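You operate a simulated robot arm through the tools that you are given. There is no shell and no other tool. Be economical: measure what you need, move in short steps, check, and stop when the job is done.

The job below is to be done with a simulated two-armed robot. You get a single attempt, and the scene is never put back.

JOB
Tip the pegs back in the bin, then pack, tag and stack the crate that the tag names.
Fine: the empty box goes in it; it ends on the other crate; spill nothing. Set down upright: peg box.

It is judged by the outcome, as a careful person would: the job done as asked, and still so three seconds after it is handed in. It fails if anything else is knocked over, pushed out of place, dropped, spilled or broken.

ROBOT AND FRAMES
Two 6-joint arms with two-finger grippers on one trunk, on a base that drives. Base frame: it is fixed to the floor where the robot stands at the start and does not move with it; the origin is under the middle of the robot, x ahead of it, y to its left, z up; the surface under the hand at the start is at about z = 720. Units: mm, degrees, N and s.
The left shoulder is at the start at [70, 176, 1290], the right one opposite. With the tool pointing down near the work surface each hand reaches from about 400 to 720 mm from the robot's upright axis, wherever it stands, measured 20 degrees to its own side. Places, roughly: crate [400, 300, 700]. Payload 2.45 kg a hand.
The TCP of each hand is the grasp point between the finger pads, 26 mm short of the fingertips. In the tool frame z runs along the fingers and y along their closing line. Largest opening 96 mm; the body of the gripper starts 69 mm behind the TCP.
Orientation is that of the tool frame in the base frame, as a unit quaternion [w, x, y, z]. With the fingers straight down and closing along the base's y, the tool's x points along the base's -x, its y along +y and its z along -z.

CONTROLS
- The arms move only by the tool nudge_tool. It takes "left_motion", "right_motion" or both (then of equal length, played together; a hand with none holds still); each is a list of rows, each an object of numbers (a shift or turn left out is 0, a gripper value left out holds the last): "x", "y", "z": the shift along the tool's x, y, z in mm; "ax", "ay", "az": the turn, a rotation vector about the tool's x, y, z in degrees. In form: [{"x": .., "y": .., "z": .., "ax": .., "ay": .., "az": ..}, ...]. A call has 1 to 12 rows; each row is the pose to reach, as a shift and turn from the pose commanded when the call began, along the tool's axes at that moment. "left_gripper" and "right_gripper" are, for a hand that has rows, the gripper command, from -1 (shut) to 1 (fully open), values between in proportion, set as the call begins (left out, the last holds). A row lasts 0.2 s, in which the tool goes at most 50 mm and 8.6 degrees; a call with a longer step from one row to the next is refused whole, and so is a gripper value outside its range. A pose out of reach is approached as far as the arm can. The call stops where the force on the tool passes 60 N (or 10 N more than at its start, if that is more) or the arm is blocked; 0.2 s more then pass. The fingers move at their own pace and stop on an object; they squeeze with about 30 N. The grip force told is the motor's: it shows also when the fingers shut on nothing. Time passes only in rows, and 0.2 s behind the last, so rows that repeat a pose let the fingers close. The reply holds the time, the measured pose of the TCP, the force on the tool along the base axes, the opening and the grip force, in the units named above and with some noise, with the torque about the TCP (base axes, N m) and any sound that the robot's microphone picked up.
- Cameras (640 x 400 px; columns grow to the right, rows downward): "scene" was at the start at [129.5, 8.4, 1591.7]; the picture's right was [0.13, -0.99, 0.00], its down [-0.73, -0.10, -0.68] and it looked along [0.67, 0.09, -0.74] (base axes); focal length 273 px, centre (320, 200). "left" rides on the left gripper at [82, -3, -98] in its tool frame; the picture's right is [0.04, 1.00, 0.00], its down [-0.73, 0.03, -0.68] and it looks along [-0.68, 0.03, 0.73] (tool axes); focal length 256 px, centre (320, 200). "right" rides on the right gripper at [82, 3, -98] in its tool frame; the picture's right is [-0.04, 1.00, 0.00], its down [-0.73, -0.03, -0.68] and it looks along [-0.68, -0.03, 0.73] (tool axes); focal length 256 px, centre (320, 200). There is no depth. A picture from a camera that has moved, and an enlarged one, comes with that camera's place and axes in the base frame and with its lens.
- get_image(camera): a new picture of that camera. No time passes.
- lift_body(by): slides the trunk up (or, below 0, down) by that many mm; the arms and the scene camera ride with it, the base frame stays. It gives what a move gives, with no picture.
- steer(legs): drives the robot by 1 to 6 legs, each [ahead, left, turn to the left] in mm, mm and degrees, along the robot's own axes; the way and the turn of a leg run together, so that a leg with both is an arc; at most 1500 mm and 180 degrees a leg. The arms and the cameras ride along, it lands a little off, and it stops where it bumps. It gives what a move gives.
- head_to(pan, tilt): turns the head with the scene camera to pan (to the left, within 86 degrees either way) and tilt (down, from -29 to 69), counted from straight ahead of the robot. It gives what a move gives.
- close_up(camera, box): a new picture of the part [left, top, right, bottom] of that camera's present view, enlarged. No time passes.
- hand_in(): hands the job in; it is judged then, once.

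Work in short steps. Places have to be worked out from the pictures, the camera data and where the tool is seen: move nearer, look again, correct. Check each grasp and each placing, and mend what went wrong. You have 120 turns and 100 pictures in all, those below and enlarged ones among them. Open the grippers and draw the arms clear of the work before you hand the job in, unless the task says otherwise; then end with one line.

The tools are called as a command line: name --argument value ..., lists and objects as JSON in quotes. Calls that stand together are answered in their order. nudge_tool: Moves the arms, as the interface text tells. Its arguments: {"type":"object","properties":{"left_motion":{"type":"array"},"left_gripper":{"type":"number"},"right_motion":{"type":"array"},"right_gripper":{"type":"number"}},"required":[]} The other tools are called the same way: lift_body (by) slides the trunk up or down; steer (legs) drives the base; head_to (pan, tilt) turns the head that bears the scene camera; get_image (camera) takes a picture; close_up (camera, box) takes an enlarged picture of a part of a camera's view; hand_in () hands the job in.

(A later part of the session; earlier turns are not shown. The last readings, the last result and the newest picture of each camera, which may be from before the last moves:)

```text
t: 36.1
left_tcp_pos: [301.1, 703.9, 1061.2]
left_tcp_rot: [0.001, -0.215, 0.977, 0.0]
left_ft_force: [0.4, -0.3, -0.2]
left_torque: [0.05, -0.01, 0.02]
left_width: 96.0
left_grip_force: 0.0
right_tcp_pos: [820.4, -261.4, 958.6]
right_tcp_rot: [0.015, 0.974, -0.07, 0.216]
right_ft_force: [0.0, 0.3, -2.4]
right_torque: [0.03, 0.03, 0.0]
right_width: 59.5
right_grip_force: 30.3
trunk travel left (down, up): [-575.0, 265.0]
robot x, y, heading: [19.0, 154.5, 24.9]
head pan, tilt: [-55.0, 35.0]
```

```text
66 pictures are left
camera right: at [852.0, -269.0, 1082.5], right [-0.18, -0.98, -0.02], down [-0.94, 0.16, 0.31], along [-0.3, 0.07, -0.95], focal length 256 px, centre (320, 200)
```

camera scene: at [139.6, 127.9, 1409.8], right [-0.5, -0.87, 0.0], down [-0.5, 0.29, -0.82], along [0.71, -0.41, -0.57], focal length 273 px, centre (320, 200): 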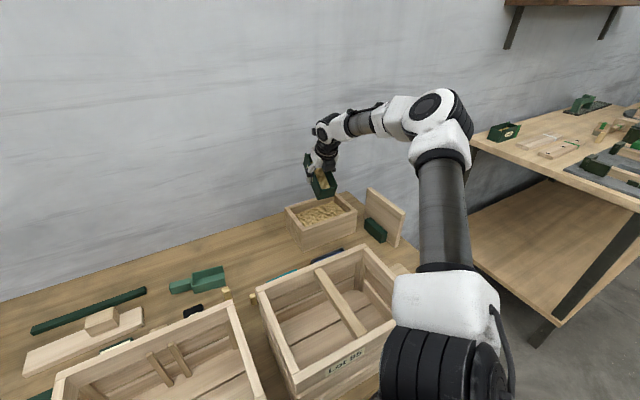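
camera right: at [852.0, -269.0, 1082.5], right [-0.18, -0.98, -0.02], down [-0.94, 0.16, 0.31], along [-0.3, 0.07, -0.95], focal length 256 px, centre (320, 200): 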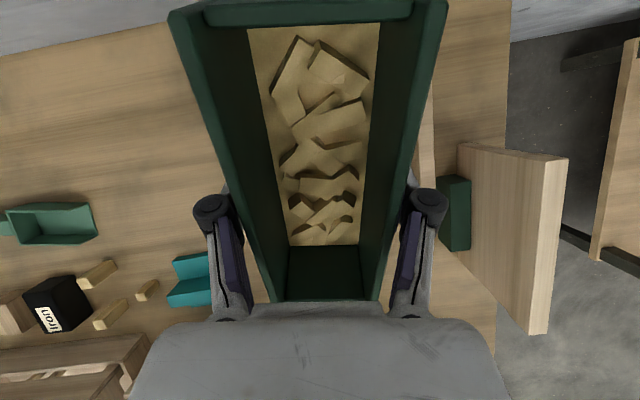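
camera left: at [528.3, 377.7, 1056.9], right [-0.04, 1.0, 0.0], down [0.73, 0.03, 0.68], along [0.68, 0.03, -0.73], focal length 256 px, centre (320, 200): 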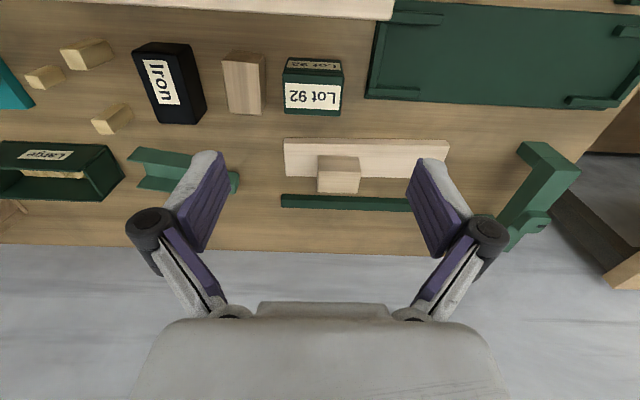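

The box is steady over the bin. As the lip swings, I place the TCP about 40 mm further forward so the falling pegs land mid-bin, and tilt to about 105°.

nudge_tool --right_motion '[{"x": 8, "y": -2, "z": 15, "ay": 1}, {"x": 17, "y": -4, "z": 30, "ay": 4}, {"x": 25, "y": -6, "z": 45, "ay": 8}, {"x": 25, "y": -6, "z": 45, "ay": 16}, {"x": 25, "y": -6, "z": 45, "ay": 24}, {"x": 25, "y": -6, "z": 45, "ay": 32}, {"x": 25, "y": -6, "z": 45, "ay": 40}, {"x": 25, "y": -6, "z": 45, "ay": 48}, {"x": 25, "y": -6, "z": 45, "ay": 56}, {"x": 25, "y": -6, "z": 45, "ay": 64}, {"x": 25, "y": -6, "z": 45, "ay": 72}, {"x": 25, "y": -6, "z": 45, "ay": 80}]'

close_up --camera "scene" --box '[240, 100, 440, 260]'

get_image --camera "right"

```text
t: 38.7
left_tcp_pos: [302.4, 701.7, 1060.5]
left_tcp_rot: [0.0, -0.215, 0.977, 0.0]
left_ft_force: [-0.5, 0.7, -0.5]
left_torque: [-0.01, 0.02, 0.0]
left_width: 95.9
left_grip_force: 0.0
right_tcp_pos: [859.3, -290.3, 981.3]
right_tcp_rot: [0.038, 0.801, -0.054, 0.595]
right_ft_force: [0.9, 0.3, -1.4]
right_torque: [0.01, 0.0, 0.02]
right_width: 59.3
right_grip_force: 30.2
right hand out of reach, approached as far as the arm can: row 7, 8, 9, 10, 11, 12
trunk travel left (down, up): [-575.0, 265.0]
robot x, y, heading: [21.1, 154.6, 24.9]
head pan, tilt: [-55.0, 35.0]
```

```text
2.50 times, centred on (340, 180) of scene
camera zoom: at [139.4, 127.6, 1409.8], right [-0.5, -0.87, 0.0], down [-0.5, 0.29, -0.82], along [0.71, -0.41, -0.57], focal length 684 px, centre (270, 250)
```

zoom: 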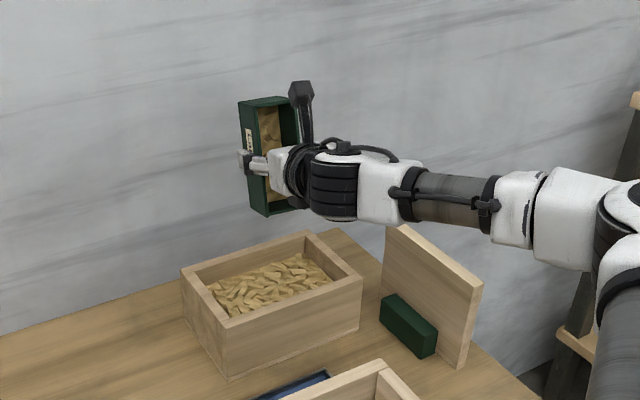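

```text
64 pictures are left
camera right: at [787.9, -283.7, 1087.4], right [-0.14, -0.99, -0.04], down [-0.85, 0.14, -0.51], along [0.51, -0.04, -0.86], focal length 256 px, centre (320, 200)
```

right: 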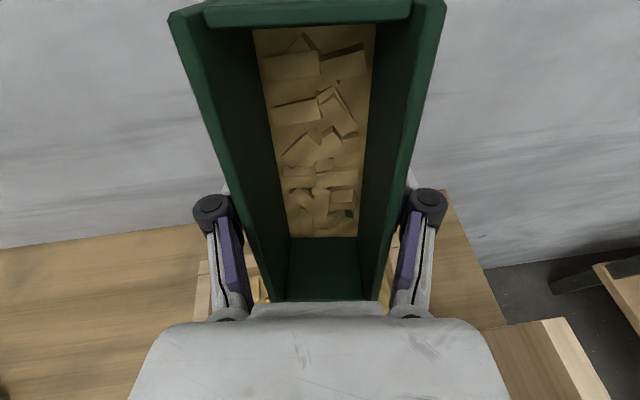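

The tilt stalled at about 73° with the hand 50 mm high and slightly right: a reach limit at that spot. The box lip is still over the bin, so I bring the hand a little back toward the robot while tilting further.

nudge_tool --right_motion '[{"x": -3, "y": -5, "z": -10, "ay": 4}, {"x": -6, "y": -10, "z": -20, "ay": 10}, {"x": -8, "y": -16, "z": -30, "ay": 17}, {"x": -8, "y": -16, "z": -35, "ay": 24}, {"x": -8, "y": -16, "z": -35, "ay": 31}]'

close_up --camera "scene" --box '[240, 100, 440, 260]'

```text
t: 39.9
left_tcp_pos: [302.1, 703.0, 1060.1]
left_tcp_rot: [-0.001, -0.216, 0.976, 0.0]
left_ft_force: [0.6, -1.0, 0.1]
left_torque: [0.0, 0.0, 0.0]
left_width: 96.1
left_grip_force: 0.1
right_tcp_pos: [859.6, -290.1, 980.8]
right_tcp_rot: [0.037, 0.8, -0.053, 0.596]
right_ft_force: [0.5, -0.5, -1.3]
right_torque: [0.04, 0.02, 0.01]
right_width: 59.5
right_grip_force: 30.0
right hand out of reach, approached as far as the arm can: row 1, 2, 3, 4, 5
trunk travel left (down, up): [-575.0, 265.0]
robot x, y, heading: [16.6, 151.5, 24.8]
head pan, tilt: [-55.0, 35.0]
```

```text
2.50 times, centred on (340, 180) of scene
camera zoom: at [139.6, 127.8, 1409.8], right [-0.5, -0.87, 0.0], down [-0.5, 0.29, -0.82], along [0.71, -0.41, -0.57], focal length 684 px, centre (270, 250)
```

zoom: 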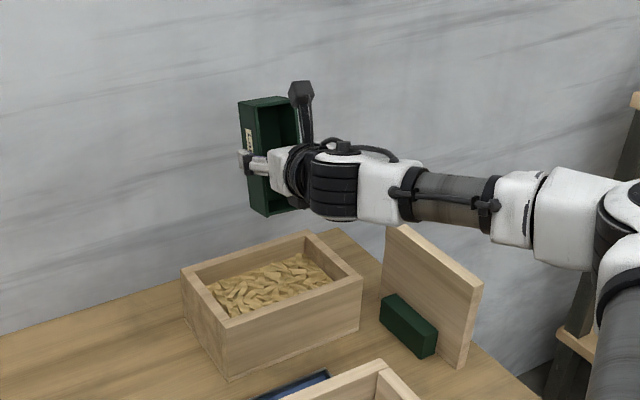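

The box now looks empty. I check inside it with the wrist camera, and the bin and table around.

get_image --camera "right"

get_image --camera "scene"

```text
62 pictures are left
camera right: at [788.0, -283.6, 1087.4], right [-0.14, -0.99, -0.04], down [-0.85, 0.14, -0.51], along [0.51, -0.04, -0.86], focal length 256 px, centre (320, 200)
```

right: 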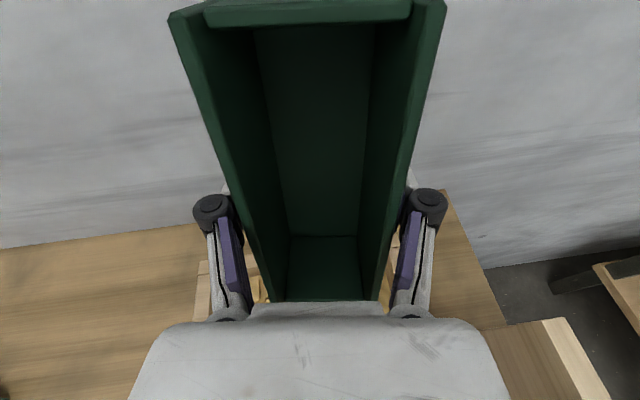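

```text
61 pictures are left
camera scene: at [139.6, 127.8, 1409.8], right [-0.5, -0.87, 0.0], down [-0.5, 0.29, -0.82], along [0.71, -0.41, -0.57], focal length 273 px, centre (320, 200)
```

scene: 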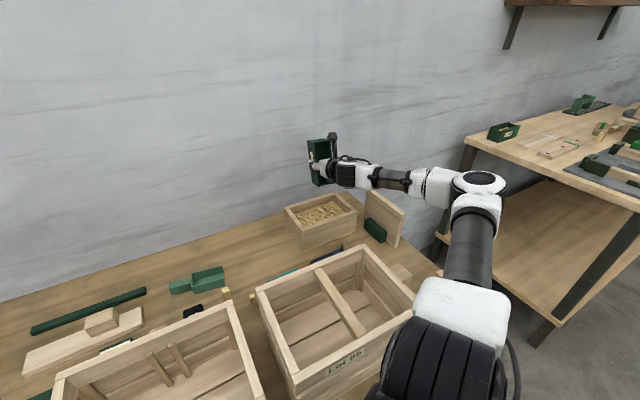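

The box is empty, the bin holds the pegs, and the table is clean. I turn the box upright again while drawing back.

nudge_tool --right_motion '[{"x": -2, "y": -10, "z": -13, "ay": -6.1}, {"x": -4, "y": -20, "z": -26, "ay": -12.2}, {"x": -7, "y": -30, "z": -39, "ay": -18.3}, {"x": -9, "y": -40, "z": -52, "ay": -24.4}, {"x": -11, "y": -50, "z": -65, "ay": -30.5}, {"x": -13, "y": -60, "z": -78, "ay": -36.6}, {"x": -16, "y": -70, "z": -91, "ay": -42.7}, {"x": -18, "y": -80, "z": -104, "ay": -48.8}, {"x": -20, "y": -90, "z": -117, "ay": -54.9}, {"x": -22, "y": -100, "z": -130, "ay": -61}, {"x": -25, "y": -110, "z": -143, "ay": -67.1}, {"x": -27, "y": -119, "z": -156, "ay": -73.2}]'

```text
t: 42.5
left_tcp_pos: [300.3, 702.9, 1059.7]
left_tcp_rot: [-0.001, -0.216, 0.976, 0.001]
left_ft_force: [0.0, 0.1, -0.5]
left_torque: [0.0, 0.01, 0.02]
left_width: 95.9
left_grip_force: 0.0
right_tcp_pos: [717.7, -152.8, 997.8]
right_tcp_rot: [-0.002, 0.998, -0.065, 0.001]
right_ft_force: [0.3, -0.3, -2.0]
right_torque: [-0.01, -0.03, 0.02]
right_width: 59.2
right_grip_force: 29.8
right hand out of reach, approached as far as the arm can: row 1, 2, 3, 4
trunk travel left (down, up): [-575.0, 265.0]
robot x, y, heading: [14.1, 151.1, 25.1]
head pan, tilt: [-55.0, 35.0]
```

Upright and still gripped. I raise the trunk back, back off, straighten the heading and drive left so the right hand can work over the Lot 92 crate.

lift_body --by 200

steer --legs '[[-25, 0, 0], [0, 0, -25], [0, 255, 0]]'

head_to --pan -15 --tilt 58

get_image --camera "scene"

```text
t: 44.7
left_tcp_pos: [302.3, 701.8, 1260.4]
left_tcp_rot: [-0.001, -0.216, 0.976, -0.001]
left_ft_force: [-0.4, 0.1, -0.6]
left_torque: [-0.03, 0.01, 0.02]
left_width: 95.9
left_grip_force: 0.1
right_tcp_pos: [718.8, -153.1, 1198.8]
right_tcp_rot: [-0.002, 0.998, -0.065, 0.002]
right_ft_force: [-0.1, 0.2, -1.8]
right_torque: [-0.03, -0.01, 0.0]
right_width: 59.5
right_grip_force: 30.1
trunk travel left (down, up): [-775.0, 65.0]
robot x, y, heading: [18.9, 156.6, 24.8]
head pan, tilt: [-55.0, 35.0]
```

```text
t: 48.2
left_tcp_pos: [486.4, 767.6, 1261.3]
left_tcp_rot: [-0.001, 0.002, 1.0, 0.001]
left_ft_force: [0.9, -0.1, -0.4]
left_torque: [0.0, 0.0, 0.0]
left_width: 95.8
left_grip_force: 0.1
right_tcp_pos: [500.2, -183.4, 1195.7]
right_tcp_rot: [-0.002, 0.96, -0.282, 0.001]
right_ft_force: [0.0, -0.2, -1.8]
right_torque: [-0.01, 0.02, 0.02]
right_width: 59.4
right_grip_force: 30.1
trunk travel left (down, up): [-775.0, 65.0]
robot x, y, heading: [-4.1, 395.0, -0.3]
head pan, tilt: [-55.0, 35.0]
```

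```text
t: 49.3
left_tcp_pos: [487.3, 769.1, 1261.3]
left_tcp_rot: [-0.001, 0.002, 1.0, 0.0]
left_ft_force: [0.7, 0.4, -0.1]
left_torque: [0.0, 0.0, 0.0]
left_width: 95.8
left_grip_force: 0.1
right_tcp_pos: [499.7, -181.9, 1198.3]
right_tcp_rot: [-0.003, 0.959, -0.282, 0.003]
right_ft_force: [-0.4, -0.7, -1.2]
right_torque: [0.02, 0.02, 0.01]
right_width: 59.4
right_grip_force: 30.1
trunk travel left (down, up): [-775.0, 65.0]
robot x, y, heading: [-4.9, 396.5, -0.1]
head pan, tilt: [-15.0, 58.0]
```

```text
60 pictures are left
camera scene: at [112.9, 372.3, 1577.9], right [-0.26, -0.96, 0.0], down [-0.82, 0.22, -0.53], along [0.51, -0.14, -0.85], focal length 273 px, centre (320, 200)
```

scene: 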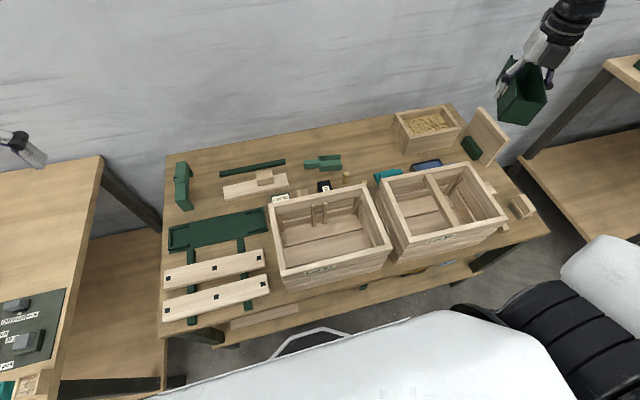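

Now I carry the box toward the Lot 92 crate, yawing so its long axis lies along y.

nudge_tool --right_motion '[{"x": -8, "y": -9, "z": 2, "az": 4.8}, {"x": -20, "y": -23, "z": 6, "az": 9.6}, {"x": -34, "y": -39, "z": 12, "az": 14.4}, {"x": -48, "y": -55, "z": 18, "az": 19.2}, {"x": -62, "y": -71, "z": 24, "az": 24}, {"x": -76, "y": -87, "z": 30, "az": 28.8}, {"x": -90, "y": -103, "z": 36, "az": 33.6}, {"x": -104, "y": -119, "z": 42, "az": 38.4}, {"x": -118, "y": -135, "z": 48, "az": 43.2}, {"x": -130, "y": -150, "z": 54, "az": 48}, {"x": -142, "y": -163, "z": 58, "az": 52.8}, {"x": -148, "y": -170, "z": 60, "az": 57.3}]'

nudge_tool --right_motion '[{"x": -10, "y": 2, "z": 5}, {"x": -30, "y": 4, "z": 15}, {"x": -52, "y": 7, "z": 28}, {"x": -74, "y": 11, "z": 40}, {"x": -96, "y": 14, "z": 52}, {"x": -118, "y": 17, "z": 64}, {"x": -140, "y": 20, "z": 76}, {"x": -162, "y": 23, "z": 88}, {"x": -184, "y": 27, "z": 100}, {"x": -204, "y": 30, "z": 112}, {"x": -217, "y": 32, "z": 122}, {"x": -223, "y": 33, "z": 128}]'

get_image --camera "scene"

get_image --camera "right"

```text
t: 51.9
left_tcp_pos: [487.2, 770.6, 1260.2]
left_tcp_rot: [-0.001, 0.002, 1.0, 0.0]
left_ft_force: [0.0, 0.9, -0.1]
left_torque: [0.04, -0.02, -0.01]
left_width: 96.1
left_grip_force: 0.0
right_tcp_pos: [468.0, 43.6, 1139.5]
right_tcp_rot: [0.002, -0.707, 0.708, -0.001]
right_ft_force: [-0.9, -0.7, -1.3]
right_torque: [-0.02, 0.03, 0.01]
right_width: 59.4
right_grip_force: 30.2
trunk travel left (down, up): [-775.0, 65.0]
robot x, y, heading: [-4.1, 394.3, -0.2]
head pan, tilt: [-15.0, 58.0]
```

```text
t: 54.5
left_tcp_pos: [486.1, 769.7, 1260.5]
left_tcp_rot: [0.0, 0.003, 1.0, 0.0]
left_ft_force: [0.2, 0.1, -0.4]
left_torque: [-0.06, -0.02, 0.02]
left_width: 96.2
left_grip_force: 0.0
right_tcp_pos: [448.3, 237.3, 1012.7]
right_tcp_rot: [0.017, -0.693, 0.721, 0.013]
right_ft_force: [-0.1, -0.4, -1.8]
right_torque: [-0.01, -0.02, 0.0]
right_width: 59.5
right_grip_force: 30.1
right hand out of reach, approached as far as the arm can: row 10, 11, 12
trunk travel left (down, up): [-775.0, 65.0]
robot x, y, heading: [-3.3, 392.3, -0.0]
head pan, tilt: [-15.0, 58.0]
```

```text
59 pictures are left
camera scene: at [112.8, 374.2, 1577.9], right [-0.26, -0.96, 0.0], down [-0.82, 0.22, -0.53], along [0.51, -0.14, -0.85], focal length 273 px, centre (320, 200)
```

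scene: 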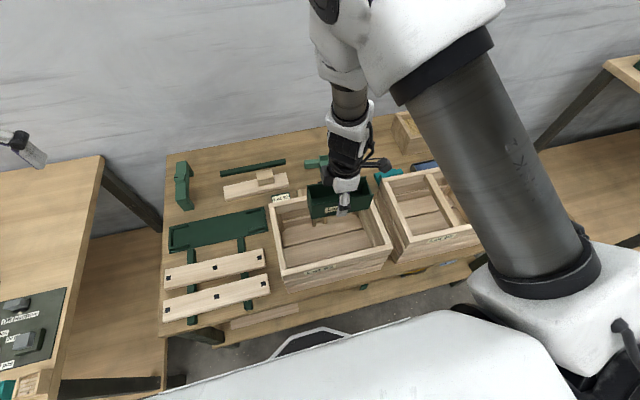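

```text
58 pictures are left
camera right: at [440.5, 152.8, 1106.5], right [-1.0, 0.08, 0.0], down [0.05, 0.7, 0.71], along [0.06, 0.71, -0.71], focal length 256 px, centre (320, 200)
```

right: 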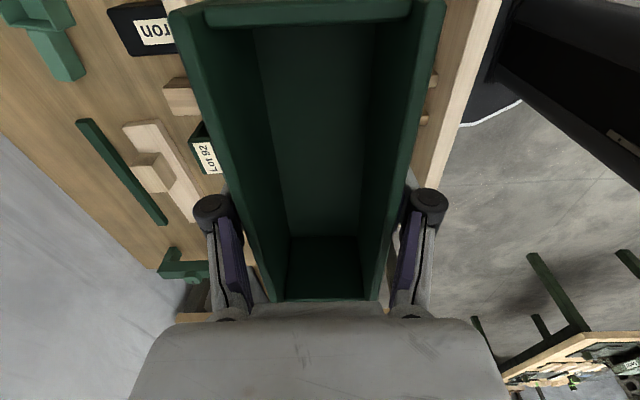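

The arm is folded near its inner limit here. I back the robot off 70 mm and a bit left for a better posture.

steer --legs '[[-70, 45, 0]]'

```text
t: 55.6
left_tcp_pos: [421.9, 814.0, 1259.3]
left_tcp_rot: [-0.002, 0.003, 1.0, 0.0]
left_ft_force: [0.1, -0.3, 0.1]
left_torque: [0.02, 0.05, -0.01]
left_width: 95.8
left_grip_force: 0.1
right_tcp_pos: [380.2, 280.1, 1007.2]
right_tcp_rot: [0.013, -0.693, 0.721, 0.015]
right_ft_force: [0.1, -0.2, -2.0]
right_torque: [0.01, 0.01, 0.02]
right_width: 59.6
right_grip_force: 30.2
trunk travel left (down, up): [-775.0, 65.0]
robot x, y, heading: [-75.6, 439.1, -0.0]
head pan, tilt: [-15.0, 58.0]
```

I move the box over the crate centre (≈434, 262) and square it up.

nudge_tool --right_motion '[{"x": 3, "y": -10, "ay": 0.5, "az": -0.5}, {"x": 8, "y": -25, "ay": 1.2, "az": -1.2}, {"x": 13, "y": -40, "ay": 1.9, "az": -1.9}, {"x": 18, "y": -54, "ay": 2.35, "az": -2.3}, {"x": 18, "y": -54, "ay": 2.35, "az": -2.3}]'

get_image --camera "right"

close_up --camera "scene" --box '[240, 140, 480, 310]'

```text
t: 56.8
left_tcp_pos: [419.7, 815.0, 1261.1]
left_tcp_rot: [-0.001, 0.002, 1.0, 0.0]
left_ft_force: [0.8, -0.8, 0.2]
left_torque: [0.0, -0.03, 0.0]
left_width: 95.8
left_grip_force: 0.0
right_tcp_pos: [431.4, 262.0, 1008.0]
right_tcp_rot: [-0.001, -0.707, 0.707, -0.001]
right_ft_force: [-0.1, -0.2, -1.6]
right_torque: [-0.01, 0.02, 0.03]
right_width: 59.4
right_grip_force: 30.3
trunk travel left (down, up): [-775.0, 65.0]
robot x, y, heading: [-74.3, 437.9, -0.3]
head pan, tilt: [-15.0, 58.0]
```

```text
57 pictures are left
camera right: at [427.9, 180.9, 1105.9], right [-1.0, 0.04, 0.0], down [0.03, 0.73, 0.68], along [0.03, 0.68, -0.74], focal length 256 px, centre (320, 200)
```

right: 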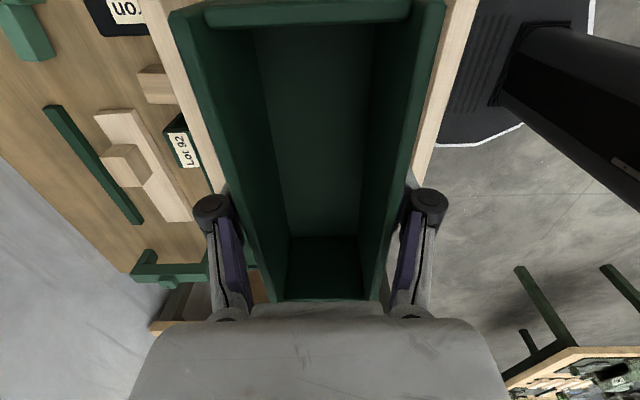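

```text
2.35 times, centred on (360, 225) of scene
camera zoom: at [45.3, 418.6, 1577.8], right [-0.26, -0.96, 0.0], down [-0.82, 0.22, -0.53], along [0.51, -0.14, -0.85], focal length 643 px, centre (226, 141)
```

zoom: 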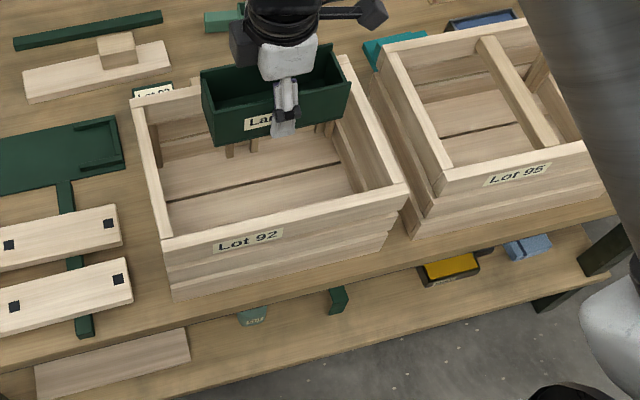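

Crate 92 measures x 340–541, y 115–410 (centre ≈ 441, 262). I shift +8 mm in x and lower the box to just above the floor.

nudge_tool --right_motion '[{"y": -8, "z": 10}, {"y": -8, "z": 30}, {"y": -8, "z": 55}, {"y": -8, "z": 80}, {"y": -8, "z": 105}, {"y": -8, "z": 130}, {"y": -8, "z": 155}, {"y": -8, "z": 175}, {"y": -8, "z": 190}, {"y": -8, "z": 203}, {"y": -8, "z": 210}]'

close_up --camera "scene" --box '[240, 140, 480, 310]'

```text
t: 59.2
left_tcp_pos: [418.8, 816.0, 1260.4]
left_tcp_rot: [0.0, 0.003, 1.0, 0.001]
left_ft_force: [-0.4, -0.6, 0.1]
left_torque: [0.01, 0.0, 0.0]
left_width: 96.3
left_grip_force: 0.0
right_tcp_pos: [439.1, 262.7, 798.0]
right_tcp_rot: [0.0, 0.707, -0.707, 0.001]
right_ft_force: [0.0, 1.0, -2.1]
right_torque: [-0.01, -0.01, 0.0]
right_width: 59.4
right_grip_force: 30.8
trunk travel left (down, up): [-775.0, 65.0]
robot x, y, heading: [-74.8, 440.4, -0.3]
head pan, tilt: [-15.0, 58.0]
```

```text
2.35 times, centred on (360, 225) of scene
camera zoom: at [44.9, 418.7, 1577.9], right [-0.26, -0.96, 0.0], down [-0.82, 0.22, -0.53], along [0.51, -0.14, -0.85], focal length 643 px, centre (226, 141)
```

zoom: 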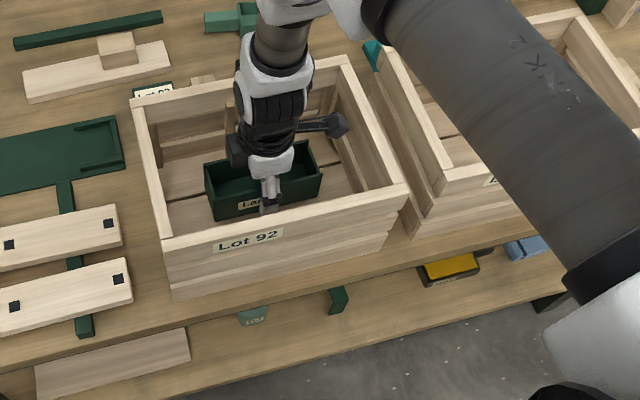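

Well clear of the walls. I lower in small steps and watch the force.

nudge_tool --right_motion '[{"z": 4}, {"z": 8}, {"z": 12}, {"z": 16}, {"z": 20}]'

```text
t: 60.4
left_tcp_pos: [419.6, 815.2, 1260.5]
left_tcp_rot: [-0.001, 0.002, 1.0, 0.0]
left_ft_force: [0.4, 0.8, -0.5]
left_torque: [-0.02, 0.0, 0.0]
left_width: 96.2
left_grip_force: 0.1
right_tcp_pos: [439.0, 262.0, 779.4]
right_tcp_rot: [0.001, 0.707, -0.707, 0.001]
right_ft_force: [0.2, 0.8, -2.1]
right_torque: [-0.04, -0.03, 0.01]
right_width: 59.3
right_grip_force: 30.2
trunk travel left (down, up): [-775.0, 65.0]
robot x, y, heading: [-79.6, 442.0, -0.0]
head pan, tilt: [-15.0, 58.0]
```

nudge_tool --right_motion '[{"z": 3}, {"z": 5}, {"z": 7}, {"z": 9}, {"z": 9}]'

```text
t: 61.6
left_tcp_pos: [419.3, 814.9, 1260.1]
left_tcp_rot: [-0.001, 0.003, 1.0, 0.0]
left_ft_force: [0.4, -0.2, 0.1]
left_torque: [0.01, 0.0, -0.02]
left_width: 95.9
left_grip_force: 0.0
right_tcp_pos: [437.8, 261.3, 768.8]
right_tcp_rot: [-0.001, -0.707, 0.707, 0.0]
right_ft_force: [-0.3, -0.1, -2.5]
right_torque: [0.03, 0.01, -0.03]
right_width: 59.4
right_grip_force: 30.3
trunk travel left (down, up): [-775.0, 65.0]
robot x, y, heading: [-71.6, 439.8, -0.2]
head pan, tilt: [-15.0, 58.0]
```

Still free at z ≈ 769 (weight about 2 N on the hand); I continue a little further down.

nudge_tool --right_motion '[{"z": 2}, {"z": 4}, {"z": 6}, {"z": 8}, {"z": 8}]'

```text
t: 62.8
left_tcp_pos: [416.5, 814.1, 1262.5]
left_tcp_rot: [0.002, 0.002, 1.0, 0.0]
left_ft_force: [0.2, -0.2, 0.6]
left_torque: [-0.01, 0.0, 0.03]
left_width: 96.1
left_grip_force: 0.1
right_tcp_pos: [438.8, 260.0, 764.8]
right_tcp_rot: [-0.001, 0.707, -0.707, 0.002]
right_ft_force: [2.2, -6.7, 22.5]
right_torque: [-0.2, -0.05, 0.04]
right_width: 59.5
right_grip_force: 30.0
trunk travel left (down, up): [-775.0, 65.0]
robot x, y, heading: [-74.1, 442.1, -0.4]
head pan, tilt: [-15.0, 58.0]
```

Contact on the crate floor. I ease off, open, and rise straight out.

nudge_tool --right_motion '[{"z": -3}, {"z": -3}]'

nudge_tool --right_motion '[{}, {}, {}]' --right_gripper 0.8

nudge_tool --right_motion '[{"z": -20}, {"z": -50}, {"z": -90}, {"z": -130}, {"z": -175}, {"z": -220}, {"z": -265}, {"z": -310}]'

close_up --camera "scene" --box '[240, 140, 480, 310]'

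get_image --camera "right"

```text
t: 63.4
left_tcp_pos: [418.6, 816.4, 1260.4]
left_tcp_rot: [0.0, 0.003, 1.0, 0.0]
left_ft_force: [0.0, -0.2, -0.1]
left_torque: [-0.02, 0.0, -0.02]
left_width: 96.0
left_grip_force: 0.1
right_tcp_pos: [439.1, 260.9, 764.3]
right_tcp_rot: [0.002, 0.708, -0.706, 0.0]
right_ft_force: [0.4, -0.6, 3.1]
right_torque: [0.11, -0.14, -0.02]
right_width: 59.8
right_grip_force: 30.3
trunk travel left (down, up): [-775.0, 65.0]
robot x, y, heading: [-70.9, 437.1, -0.2]
head pan, tilt: [-15.0, 58.0]
```

```text
t: 64.2
left_tcp_pos: [418.8, 815.5, 1260.9]
left_tcp_rot: [-0.002, 0.003, 1.0, -0.001]
left_ft_force: [0.7, 0.1, -0.1]
left_torque: [0.0, -0.04, -0.02]
left_width: 96.1
left_grip_force: 0.0
right_tcp_pos: [439.5, 261.4, 764.7]
right_tcp_rot: [0.0, 0.707, -0.707, 0.001]
right_ft_force: [1.1, 0.5, 0.8]
right_torque: [-0.03, -0.01, 0.0]
right_width: 86.6
right_grip_force: 0.2
trunk travel left (down, up): [-775.0, 65.0]
robot x, y, heading: [-74.1, 441.3, -0.2]
head pan, tilt: [-15.0, 58.0]
```

```text
t: 66.0
left_tcp_pos: [416.7, 816.8, 1261.7]
left_tcp_rot: [0.001, 0.002, 1.0, 0.0]
left_ft_force: [-1.8, -0.5, 0.0]
left_torque: [-0.02, 0.0, 0.01]
left_width: 95.9
left_grip_force: 0.2
right_tcp_pos: [437.3, 261.7, 1075.6]
right_tcp_rot: [0.001, 0.707, -0.707, 0.001]
right_ft_force: [0.4, 0.3, -0.3]
right_torque: [0.01, 0.0, 0.0]
right_width: 86.4
right_grip_force: 0.0
trunk travel left (down, up): [-775.0, 65.0]
robot x, y, heading: [-73.7, 437.2, -0.6]
head pan, tilt: [-15.0, 58.0]
```

```text
2.35 times, centred on (360, 225) of scene
camera zoom: at [42.6, 419.4, 1578.0], right [-0.26, -0.96, 0.0], down [-0.82, 0.22, -0.53], along [0.51, -0.14, -0.85], focal length 643 px, centre (226, 141)
```

zoom: 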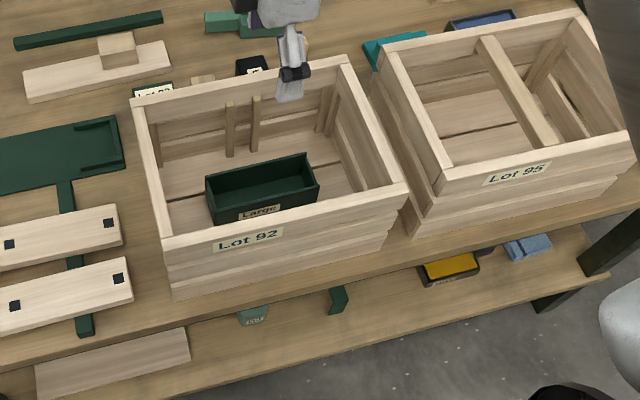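

```text
53 pictures are left
camera right: at [433.9, 182.1, 1173.5], right [-1.0, 0.04, 0.0], down [0.03, 0.73, 0.68], along [0.03, 0.68, -0.74], focal length 256 px, centre (320, 200)
```

right: 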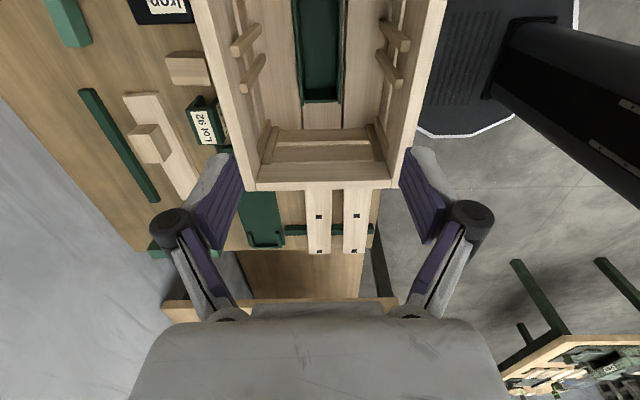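

The box sits upright in the crate. Now the tag: I zoom on it from this side view to see its underside gap, and on the crate walls.

close_up --camera "right" --box '[160, 70, 280, 160]'

close_up --camera "scene" --box '[270, 150, 390, 240]'

```text
4.44 times, centred on (220, 115) of right
camera zoom: at [433.9, 182.1, 1173.5], right [-1.0, 0.04, 0.0], down [0.03, 0.73, 0.68], along [0.03, 0.68, -0.74], focal length 1138 px, centre (764, 578)
```

zoom: 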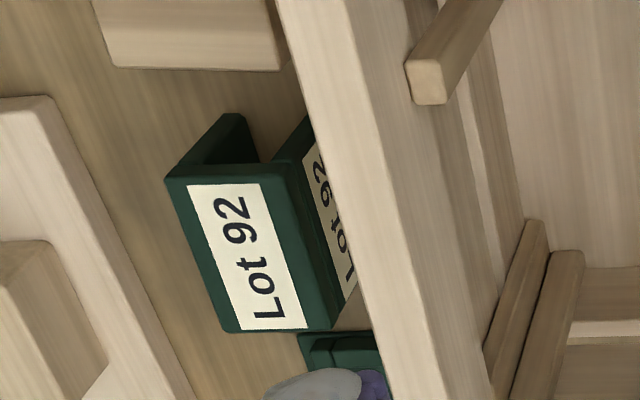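

```text
4.44 times, centred on (330, 195) of scene
camera zoom: at [42.6, 419.4, 1578.0], right [-0.26, -0.96, 0.0], down [-0.82, 0.22, -0.53], along [0.51, -0.14, -0.85], focal length 1215 px, centre (276, 222)
```

zoom: 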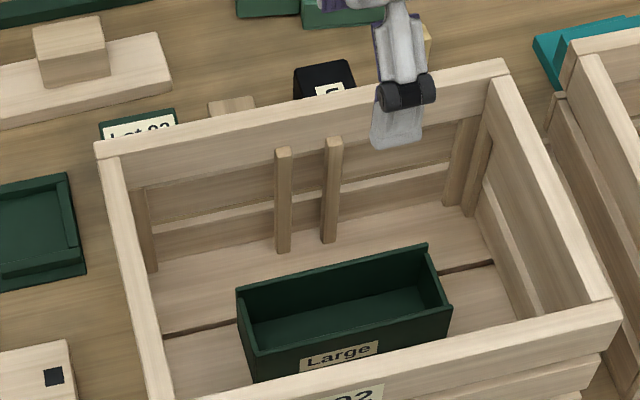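

The tag is an inverted-U saddle about 48 mm across, gap roughly 27 mm, and the crate wall is about 20 mm. I'll hang it on the front wall, right of the painted label and clear of the battens. I'll use the left hand for that: raise the right hand and drive so the left arm faces the tag.

nudge_tool --right_motion '[{"z": -45}, {"z": -90}, {"z": -135}, {"z": -170}]'

steer --legs '[[0, -262, 0.4], [72, 0, 0]]'

```text
t: 67.0
left_tcp_pos: [417.8, 814.7, 1261.3]
left_tcp_rot: [0.001, 0.002, 1.0, -0.001]
left_ft_force: [-0.2, 0.7, 0.1]
left_torque: [0.03, -0.02, 0.02]
left_width: 95.9
left_grip_force: 0.0
right_tcp_pos: [439.3, 262.0, 1246.2]
right_tcp_rot: [0.0, -0.707, 0.707, -0.001]
right_ft_force: [0.0, -0.2, -0.3]
right_torque: [-0.01, -0.01, -0.02]
right_width: 86.3
right_grip_force: 0.1
trunk travel left (down, up): [-775.0, 65.0]
robot x, y, heading: [-71.9, 442.5, -0.3]
head pan, tilt: [-15.0, 58.0]
```

```text
t: 69.5
left_tcp_pos: [481.6, 562.6, 1263.6]
left_tcp_rot: [0.002, -0.004, 1.0, -0.001]
left_ft_force: [-0.9, -0.2, -0.1]
left_torque: [0.01, -0.04, 0.0]
left_width: 95.7
left_grip_force: 0.1
right_tcp_pos: [508.2, 11.0, 1247.1]
right_tcp_rot: [-0.001, 0.711, -0.703, 0.003]
right_ft_force: [-0.3, 0.5, -0.3]
right_torque: [-0.02, -0.02, -0.01]
right_width: 86.5
right_grip_force: 0.1
trunk travel left (down, up): [-775.0, 65.0]
robot x, y, heading: [-0.7, 177.9, 0.2]
head pan, tilt: [-15.0, 58.0]
```

I bring the left hand above the tag, yawing +90° so it closes across the saddle.

nudge_tool --left_motion '[{"x": -13, "y": -16, "z": 28, "az": 7.5}, {"x": -26, "y": -31, "z": 56, "az": 15}, {"x": -40, "y": -47, "z": 83, "az": 22.5}, {"x": -53, "y": -62, "z": 111, "az": 30}, {"x": -66, "y": -78, "z": 139, "az": 37.5}, {"x": -79, "y": -93, "z": 167, "az": 45}, {"x": -92, "y": -109, "z": 194, "az": 52.5}, {"x": -105, "y": -125, "z": 222, "az": 60}, {"x": -118, "y": -140, "z": 250, "az": 67.5}, {"x": -132, "y": -156, "z": 278, "az": 75}, {"x": -145, "y": -171, "z": 305, "az": 82.5}, {"x": -158, "y": -187, "z": 333, "az": 90}]' --left_gripper 0.5

get_image --camera "left"

close_up --camera "scene" --box '[140, 100, 380, 250]'

```text
t: 72.1
left_tcp_pos: [648.0, 375.3, 926.0]
left_tcp_rot: [0.0, 0.706, 0.709, -0.001]
left_ft_force: [0.6, 0.6, 1.2]
left_torque: [0.0, -0.01, 0.03]
left_width: 72.0
left_grip_force: 0.0
right_tcp_pos: [515.3, 8.7, 1243.9]
right_tcp_rot: [0.001, 0.711, -0.703, 0.0]
right_ft_force: [0.6, 0.5, 0.2]
right_torque: [-0.03, 0.01, 0.01]
right_width: 86.6
right_grip_force: 0.0
trunk travel left (down, up): [-775.0, 65.0]
robot x, y, heading: [0.2, 181.3, 0.1]
head pan, tilt: [-15.0, 58.0]
```

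```text
50 pictures are left
camera left: at [643.8, 458.7, 1023.9], right [1.0, 0.04, 0.0], down [0.03, -0.73, 0.68], along [0.03, -0.68, -0.73], focal length 256 px, centre (320, 200)
```

left: 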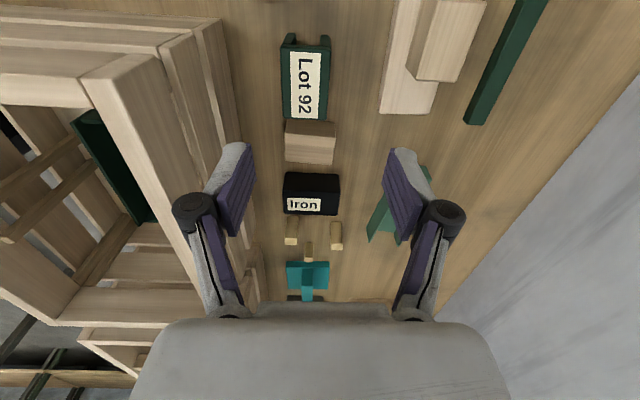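

```text
2.67 times, centred on (260, 175) of scene
camera zoom: at [119.0, 161.2, 1577.8], right [-0.25, -0.97, 0.0], down [-0.82, 0.21, -0.53], along [0.51, -0.13, -0.85], focal length 729 px, centre (480, 267)
```

zoom: 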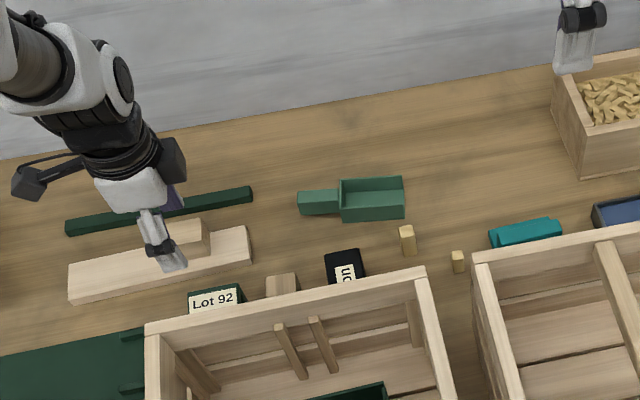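

I zoom to locate the tag's edges precisely.

close_up --camera "left" --box '[240, 10, 400, 130]'

```text
3.33 times, centred on (320, 70) of left
camera zoom: at [643.8, 458.7, 1023.9], right [1.0, 0.04, 0.0], down [0.03, -0.73, 0.68], along [0.03, -0.68, -0.73], focal length 853 px, centre (320, 633)
```

zoom: 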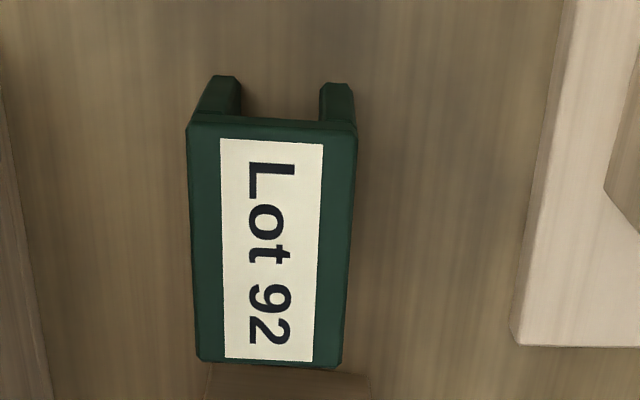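

The tag is centred at (633.5, 372), top z ≈ 777, about 44 mm across. I lower onto it.

nudge_tool --left_motion '[{"x": -2, "y": -8, "z": 20}, {"x": -3, "y": -14.5, "z": 50}, {"x": -3, "y": -14.5, "z": 85}, {"x": -3, "y": -14.5, "z": 120}, {"x": -3, "y": -14.5, "z": 145}, {"x": -3, "y": -14.5, "z": 162}, {"x": -3, "y": -14.5, "z": 174}, {"x": -3, "y": -14.5, "z": 174}]'

close_up --camera "left" --box '[160, 50, 480, 250]'

```text
t: 73.9
left_tcp_pos: [630.1, 370.8, 752.2]
left_tcp_rot: [-0.001, 0.705, 0.709, -0.001]
left_ft_force: [-0.2, -0.4, -0.3]
left_torque: [0.03, -0.01, -0.02]
left_width: 72.2
left_grip_force: 0.0
right_tcp_pos: [513.6, 8.7, 1245.1]
right_tcp_rot: [0.0, 0.711, -0.704, 0.001]
right_ft_force: [-0.1, -0.6, 0.3]
right_torque: [-0.01, 0.02, -0.01]
right_width: 86.5
right_grip_force: 0.0
trunk travel left (down, up): [-775.0, 65.0]
robot x, y, heading: [0.4, 179.0, 0.2]
head pan, tilt: [-15.0, 58.0]
```

```text
2.00 times, centred on (320, 150) of left
camera zoom: at [627.2, 454.5, 849.9], right [1.0, 0.05, 0.0], down [0.03, -0.73, 0.68], along [0.03, -0.68, -0.73], focal length 512 px, centre (320, 300)
```

zoom: 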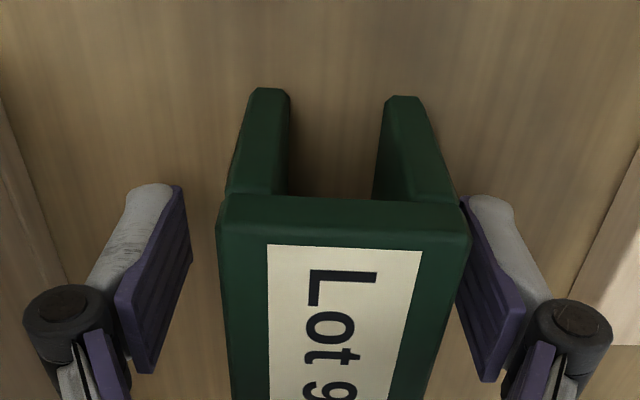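

The tag is between the fingers, about 4 mm toward +x. I recentre and close.

nudge_tool --left_motion '[{"y": 3}, {"y": 4}]'

nudge_tool --left_motion '[{}, {}, {}, {}]' --left_gripper -1

nudge_tool --left_motion '[{"z": -6}, {"z": -14}, {"z": -26}, {"z": -40}, {"z": -40}]'

close_up --camera "left" --box '[160, 50, 480, 250]'

```text
t: 74.5
left_tcp_pos: [635.3, 372.1, 753.6]
left_tcp_rot: [0.0, 0.705, 0.709, 0.0]
left_ft_force: [0.3, 0.4, -0.1]
left_torque: [0.01, 0.0, -0.01]
left_width: 71.9
left_grip_force: 0.0
right_tcp_pos: [514.7, 8.6, 1244.3]
right_tcp_rot: [0.001, 0.71, -0.704, 0.001]
right_ft_force: [0.0, 0.0, -0.3]
right_torque: [0.02, 0.02, -0.02]
right_width: 86.3
right_grip_force: 0.1
trunk travel left (down, up): [-775.0, 65.0]
robot x, y, heading: [-0.8, 178.9, 0.2]
head pan, tilt: [-15.0, 58.0]
```

```text
t: 75.5
left_tcp_pos: [634.7, 371.8, 752.0]
left_tcp_rot: [0.001, 0.705, 0.709, 0.0]
left_ft_force: [0.2, -0.4, 1.2]
left_torque: [0.05, 0.02, -0.01]
left_width: 42.8
left_grip_force: 29.4
right_tcp_pos: [513.7, 9.0, 1244.0]
right_tcp_rot: [0.0, 0.71, -0.704, 0.001]
right_ft_force: [-0.9, 0.5, -0.6]
right_torque: [0.01, -0.01, 0.0]
right_width: 86.4
right_grip_force: 0.1
trunk travel left (down, up): [-775.0, 65.0]
robot x, y, heading: [0.6, 182.8, 0.2]
head pan, tilt: [-15.0, 58.0]
```

```text
t: 76.7
left_tcp_pos: [635.3, 373.3, 794.6]
left_tcp_rot: [-0.001, 0.706, 0.709, -0.001]
left_ft_force: [1.0, 0.7, -0.8]
left_torque: [-0.01, -0.02, -0.02]
left_width: 42.8
left_grip_force: 30.1
right_tcp_pos: [513.7, 8.7, 1244.3]
right_tcp_rot: [0.0, 0.711, -0.703, 0.001]
right_ft_force: [0.1, 0.1, -0.1]
right_torque: [0.0, 0.01, 0.0]
right_width: 86.5
right_grip_force: 0.0
trunk travel left (down, up): [-775.0, 65.0]
robot x, y, heading: [3.0, 181.2, 0.2]
head pan, tilt: [-15.0, 58.0]
```

```text
2.00 times, centred on (320, 150) of left
camera zoom: at [631.6, 455.5, 892.0], right [1.0, 0.05, 0.0], down [0.03, -0.73, 0.68], along [0.03, -0.68, -0.73], focal length 512 px, centre (320, 300)
```

zoom: 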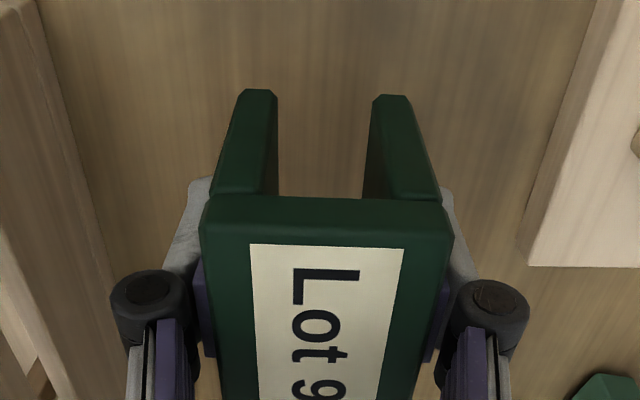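

The tag is held squarely (42.8 mm). I lift it high and drive back and right so the left hand can work at the crate's front wall.

nudge_tool --left_motion '[{"z": -20}, {"z": -50}, {"z": -85}, {"z": -120}, {"z": -155}, {"z": -190}, {"z": -225}, {"z": -255}, {"z": -265}]'

steer --legs '[[-140, -160, 0]]'

head_to --pan 20 --tilt 55

get_image --camera "scene"

get_image --camera "left"

```text
t: 78.7
left_tcp_pos: [635.3, 372.7, 1058.7]
left_tcp_rot: [0.0, 0.705, 0.709, 0.0]
left_ft_force: [0.3, 0.0, -0.6]
left_torque: [-0.01, -0.05, 0.02]
left_width: 43.1
left_grip_force: 29.5
right_tcp_pos: [514.0, 8.7, 1244.8]
right_tcp_rot: [0.001, 0.71, -0.704, 0.0]
right_ft_force: [0.3, -1.6, 0.4]
right_torque: [-0.02, -0.01, 0.0]
right_width: 86.4
right_grip_force: 0.1
trunk travel left (down, up): [-775.0, 65.0]
robot x, y, heading: [-0.1, 184.3, 0.5]
head pan, tilt: [-15.0, 58.0]
```

```text
t: 80.3
left_tcp_pos: [500.0, 212.1, 1056.9]
left_tcp_rot: [0.0, 0.706, 0.709, -0.001]
left_ft_force: [0.5, -0.3, -0.3]
left_torque: [-0.01, 0.02, -0.03]
left_width: 42.8
left_grip_force: 30.0
right_tcp_pos: [379.5, -150.2, 1243.4]
right_tcp_rot: [0.002, 0.71, -0.704, 0.0]
right_ft_force: [0.2, 0.1, 0.1]
right_torque: [0.01, 0.0, 0.0]
right_width: 86.2
right_grip_force: 0.1
trunk travel left (down, up): [-775.0, 65.0]
robot x, y, heading: [-136.5, 20.8, 0.1]
head pan, tilt: [-15.0, 58.0]
```

```text
t: 81.3
left_tcp_pos: [499.0, 210.4, 1058.3]
left_tcp_rot: [-0.001, 0.706, 0.708, -0.001]
left_ft_force: [-0.4, 0.1, -0.7]
left_torque: [-0.01, -0.01, -0.02]
left_width: 43.1
left_grip_force: 30.1
right_tcp_pos: [378.4, -151.2, 1244.0]
right_tcp_rot: [0.0, 0.71, -0.704, 0.0]
right_ft_force: [0.1, 0.4, 1.2]
right_torque: [-0.03, 0.02, -0.02]
right_width: 86.5
right_grip_force: 0.0
trunk travel left (down, up): [-775.0, 65.0]
robot x, y, heading: [-137.6, 18.8, 0.2]
head pan, tilt: [20.0, 55.0]
```

```text
45 pictures are left
camera scene: at [-17.5, 44.3, 1581.5], right [0.34, -0.94, 0.0], down [-0.77, -0.28, -0.57], along [0.54, 0.2, -0.82], focal length 273 px, centre (320, 200)
```

scene: 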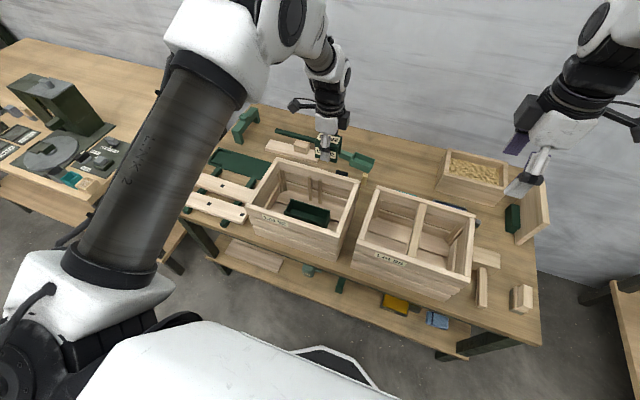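

```text
44 pictures are left
camera left: at [495.9, 293.9, 1155.2], right [1.0, 0.04, 0.0], down [0.03, -0.73, 0.68], along [0.03, -0.68, -0.73], focal length 256 px, centre (320, 200)
```

left: 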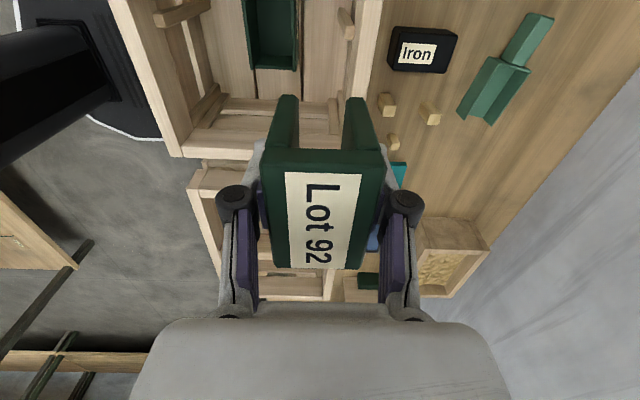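

I bring the tag above the front wall near (345, 178), legs still ~35 mm above the rim, and look.

nudge_tool --left_motion '[{"x": -3, "y": -15, "z": 5}, {"x": -8, "y": -38, "z": 15}, {"x": -13, "y": -62, "z": 28}, {"x": -18, "y": -86, "z": 42}, {"x": -23, "y": -110, "z": 58}, {"x": -27, "y": -132, "z": 74}, {"x": -30, "y": -147, "z": 86}, {"x": -32, "y": -154, "z": 93}]'

get_image --camera "left"

close_up --camera "scene" --box '[200, 140, 400, 280]'

```text
t: 83.1
left_tcp_pos: [344.9, 179.6, 963.8]
left_tcp_rot: [0.0, 0.705, 0.709, 0.0]
left_ft_force: [-0.4, 0.0, 0.8]
left_torque: [-0.04, -0.01, -0.02]
left_width: 42.9
left_grip_force: 30.0
right_tcp_pos: [376.8, -152.6, 1244.5]
right_tcp_rot: [0.0, 0.71, -0.704, 0.0]
right_ft_force: [0.5, 0.3, -0.1]
right_torque: [-0.02, 0.01, 0.03]
right_width: 86.4
right_grip_force: 0.1
trunk travel left (down, up): [-775.0, 65.0]
robot x, y, heading: [-138.5, 22.6, 0.0]
head pan, tilt: [20.0, 55.0]
```

```text
43 pictures are left
camera left: at [341.5, 260.9, 1061.2], right [1.0, 0.04, 0.0], down [0.03, -0.73, 0.68], along [0.03, -0.68, -0.73], focal length 256 px, centre (320, 200)
```

left: 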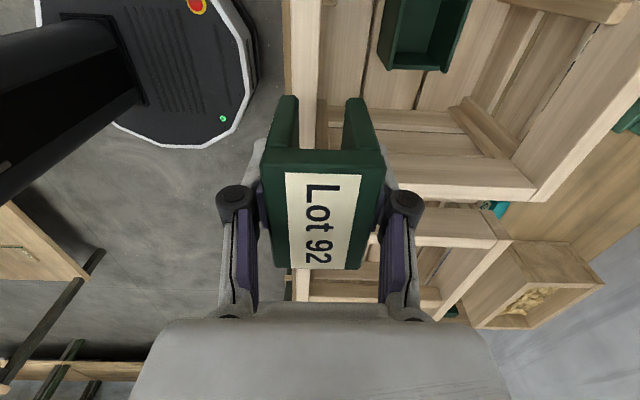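

```text
2.86 times, centred on (300, 210) of scene
camera zoom: at [-18.0, 43.8, 1581.6], right [0.35, -0.94, 0.0], down [-0.77, -0.28, -0.57], along [0.54, 0.2, -0.82], focal length 781 px, centre (377, 171)
```

zoom: 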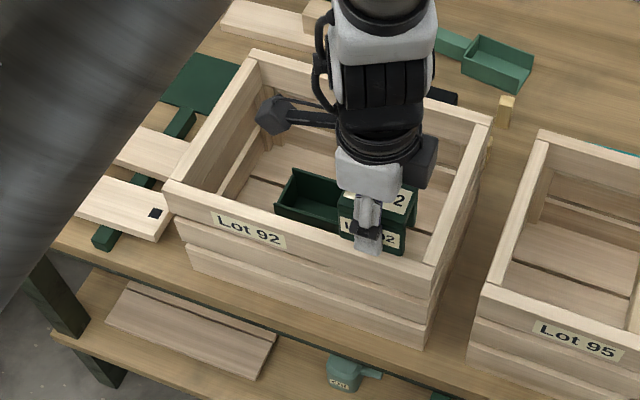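

I zoom to align the gap with the rim.

close_up --camera "left" --box '[230, 0, 410, 115]'

```text
3.48 times, centred on (320, 58) of left
camera zoom: at [341.5, 260.9, 1061.2], right [1.0, 0.04, 0.0], down [0.03, -0.73, 0.68], along [0.03, -0.68, -0.73], focal length 890 px, centre (320, 696)
```

zoom: 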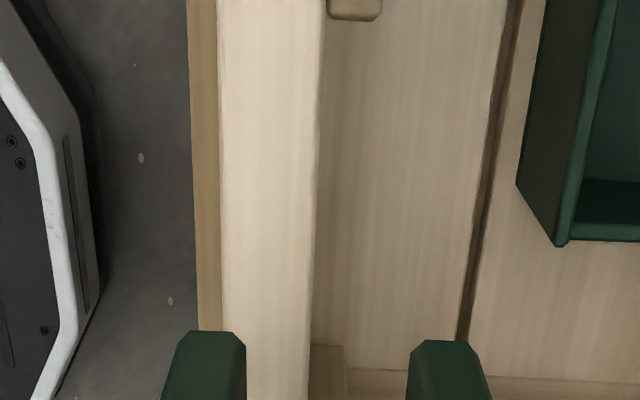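

The rim is x 327–343 (centre 335) and the tag's gap is centred at x ≈ 345. I shift −10 in x and +8 in y, then lower until the legs just straddle the rim.

nudge_tool --left_motion '[{"x": 4, "y": -5}, {"x": 8, "y": -10}, {"x": 8, "y": -10, "z": 8}, {"x": 8, "y": -10, "z": 17}, {"x": 8, "y": -10, "z": 24}]'

close_up --camera "left" --box '[230, 0, 410, 115]'

```text
t: 84.3
left_tcp_pos: [334.7, 186.2, 941.2]
left_tcp_rot: [0.0, 0.706, 0.708, 0.001]
left_ft_force: [0.2, 0.0, -0.5]
left_torque: [0.01, 0.02, -0.02]
left_width: 43.2
left_grip_force: 30.1
right_tcp_pos: [378.3, -152.4, 1243.9]
right_tcp_rot: [0.001, 0.71, -0.704, 0.001]
right_ft_force: [-0.2, -0.3, 0.5]
right_torque: [0.0, 0.02, 0.01]
right_width: 86.1
right_grip_force: 0.1
trunk travel left (down, up): [-775.0, 65.0]
robot x, y, heading: [-138.6, 22.3, 0.2]
head pan, tilt: [20.0, 55.0]
```

```text
3.48 times, centred on (320, 58) of left
camera zoom: at [331.7, 268.6, 1038.1], right [1.0, 0.04, 0.0], down [0.03, -0.73, 0.68], along [0.03, -0.68, -0.73], focal length 890 px, centre (320, 696)
```

zoom: 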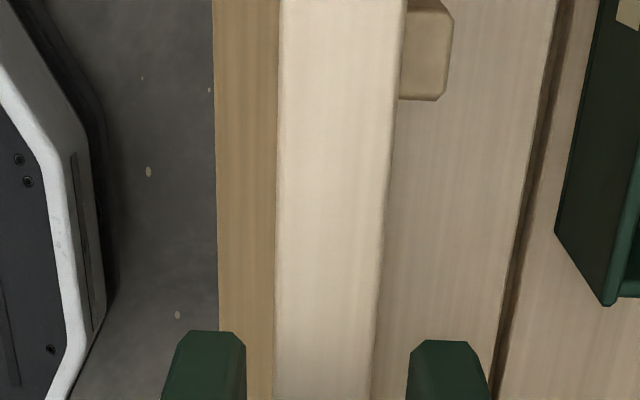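

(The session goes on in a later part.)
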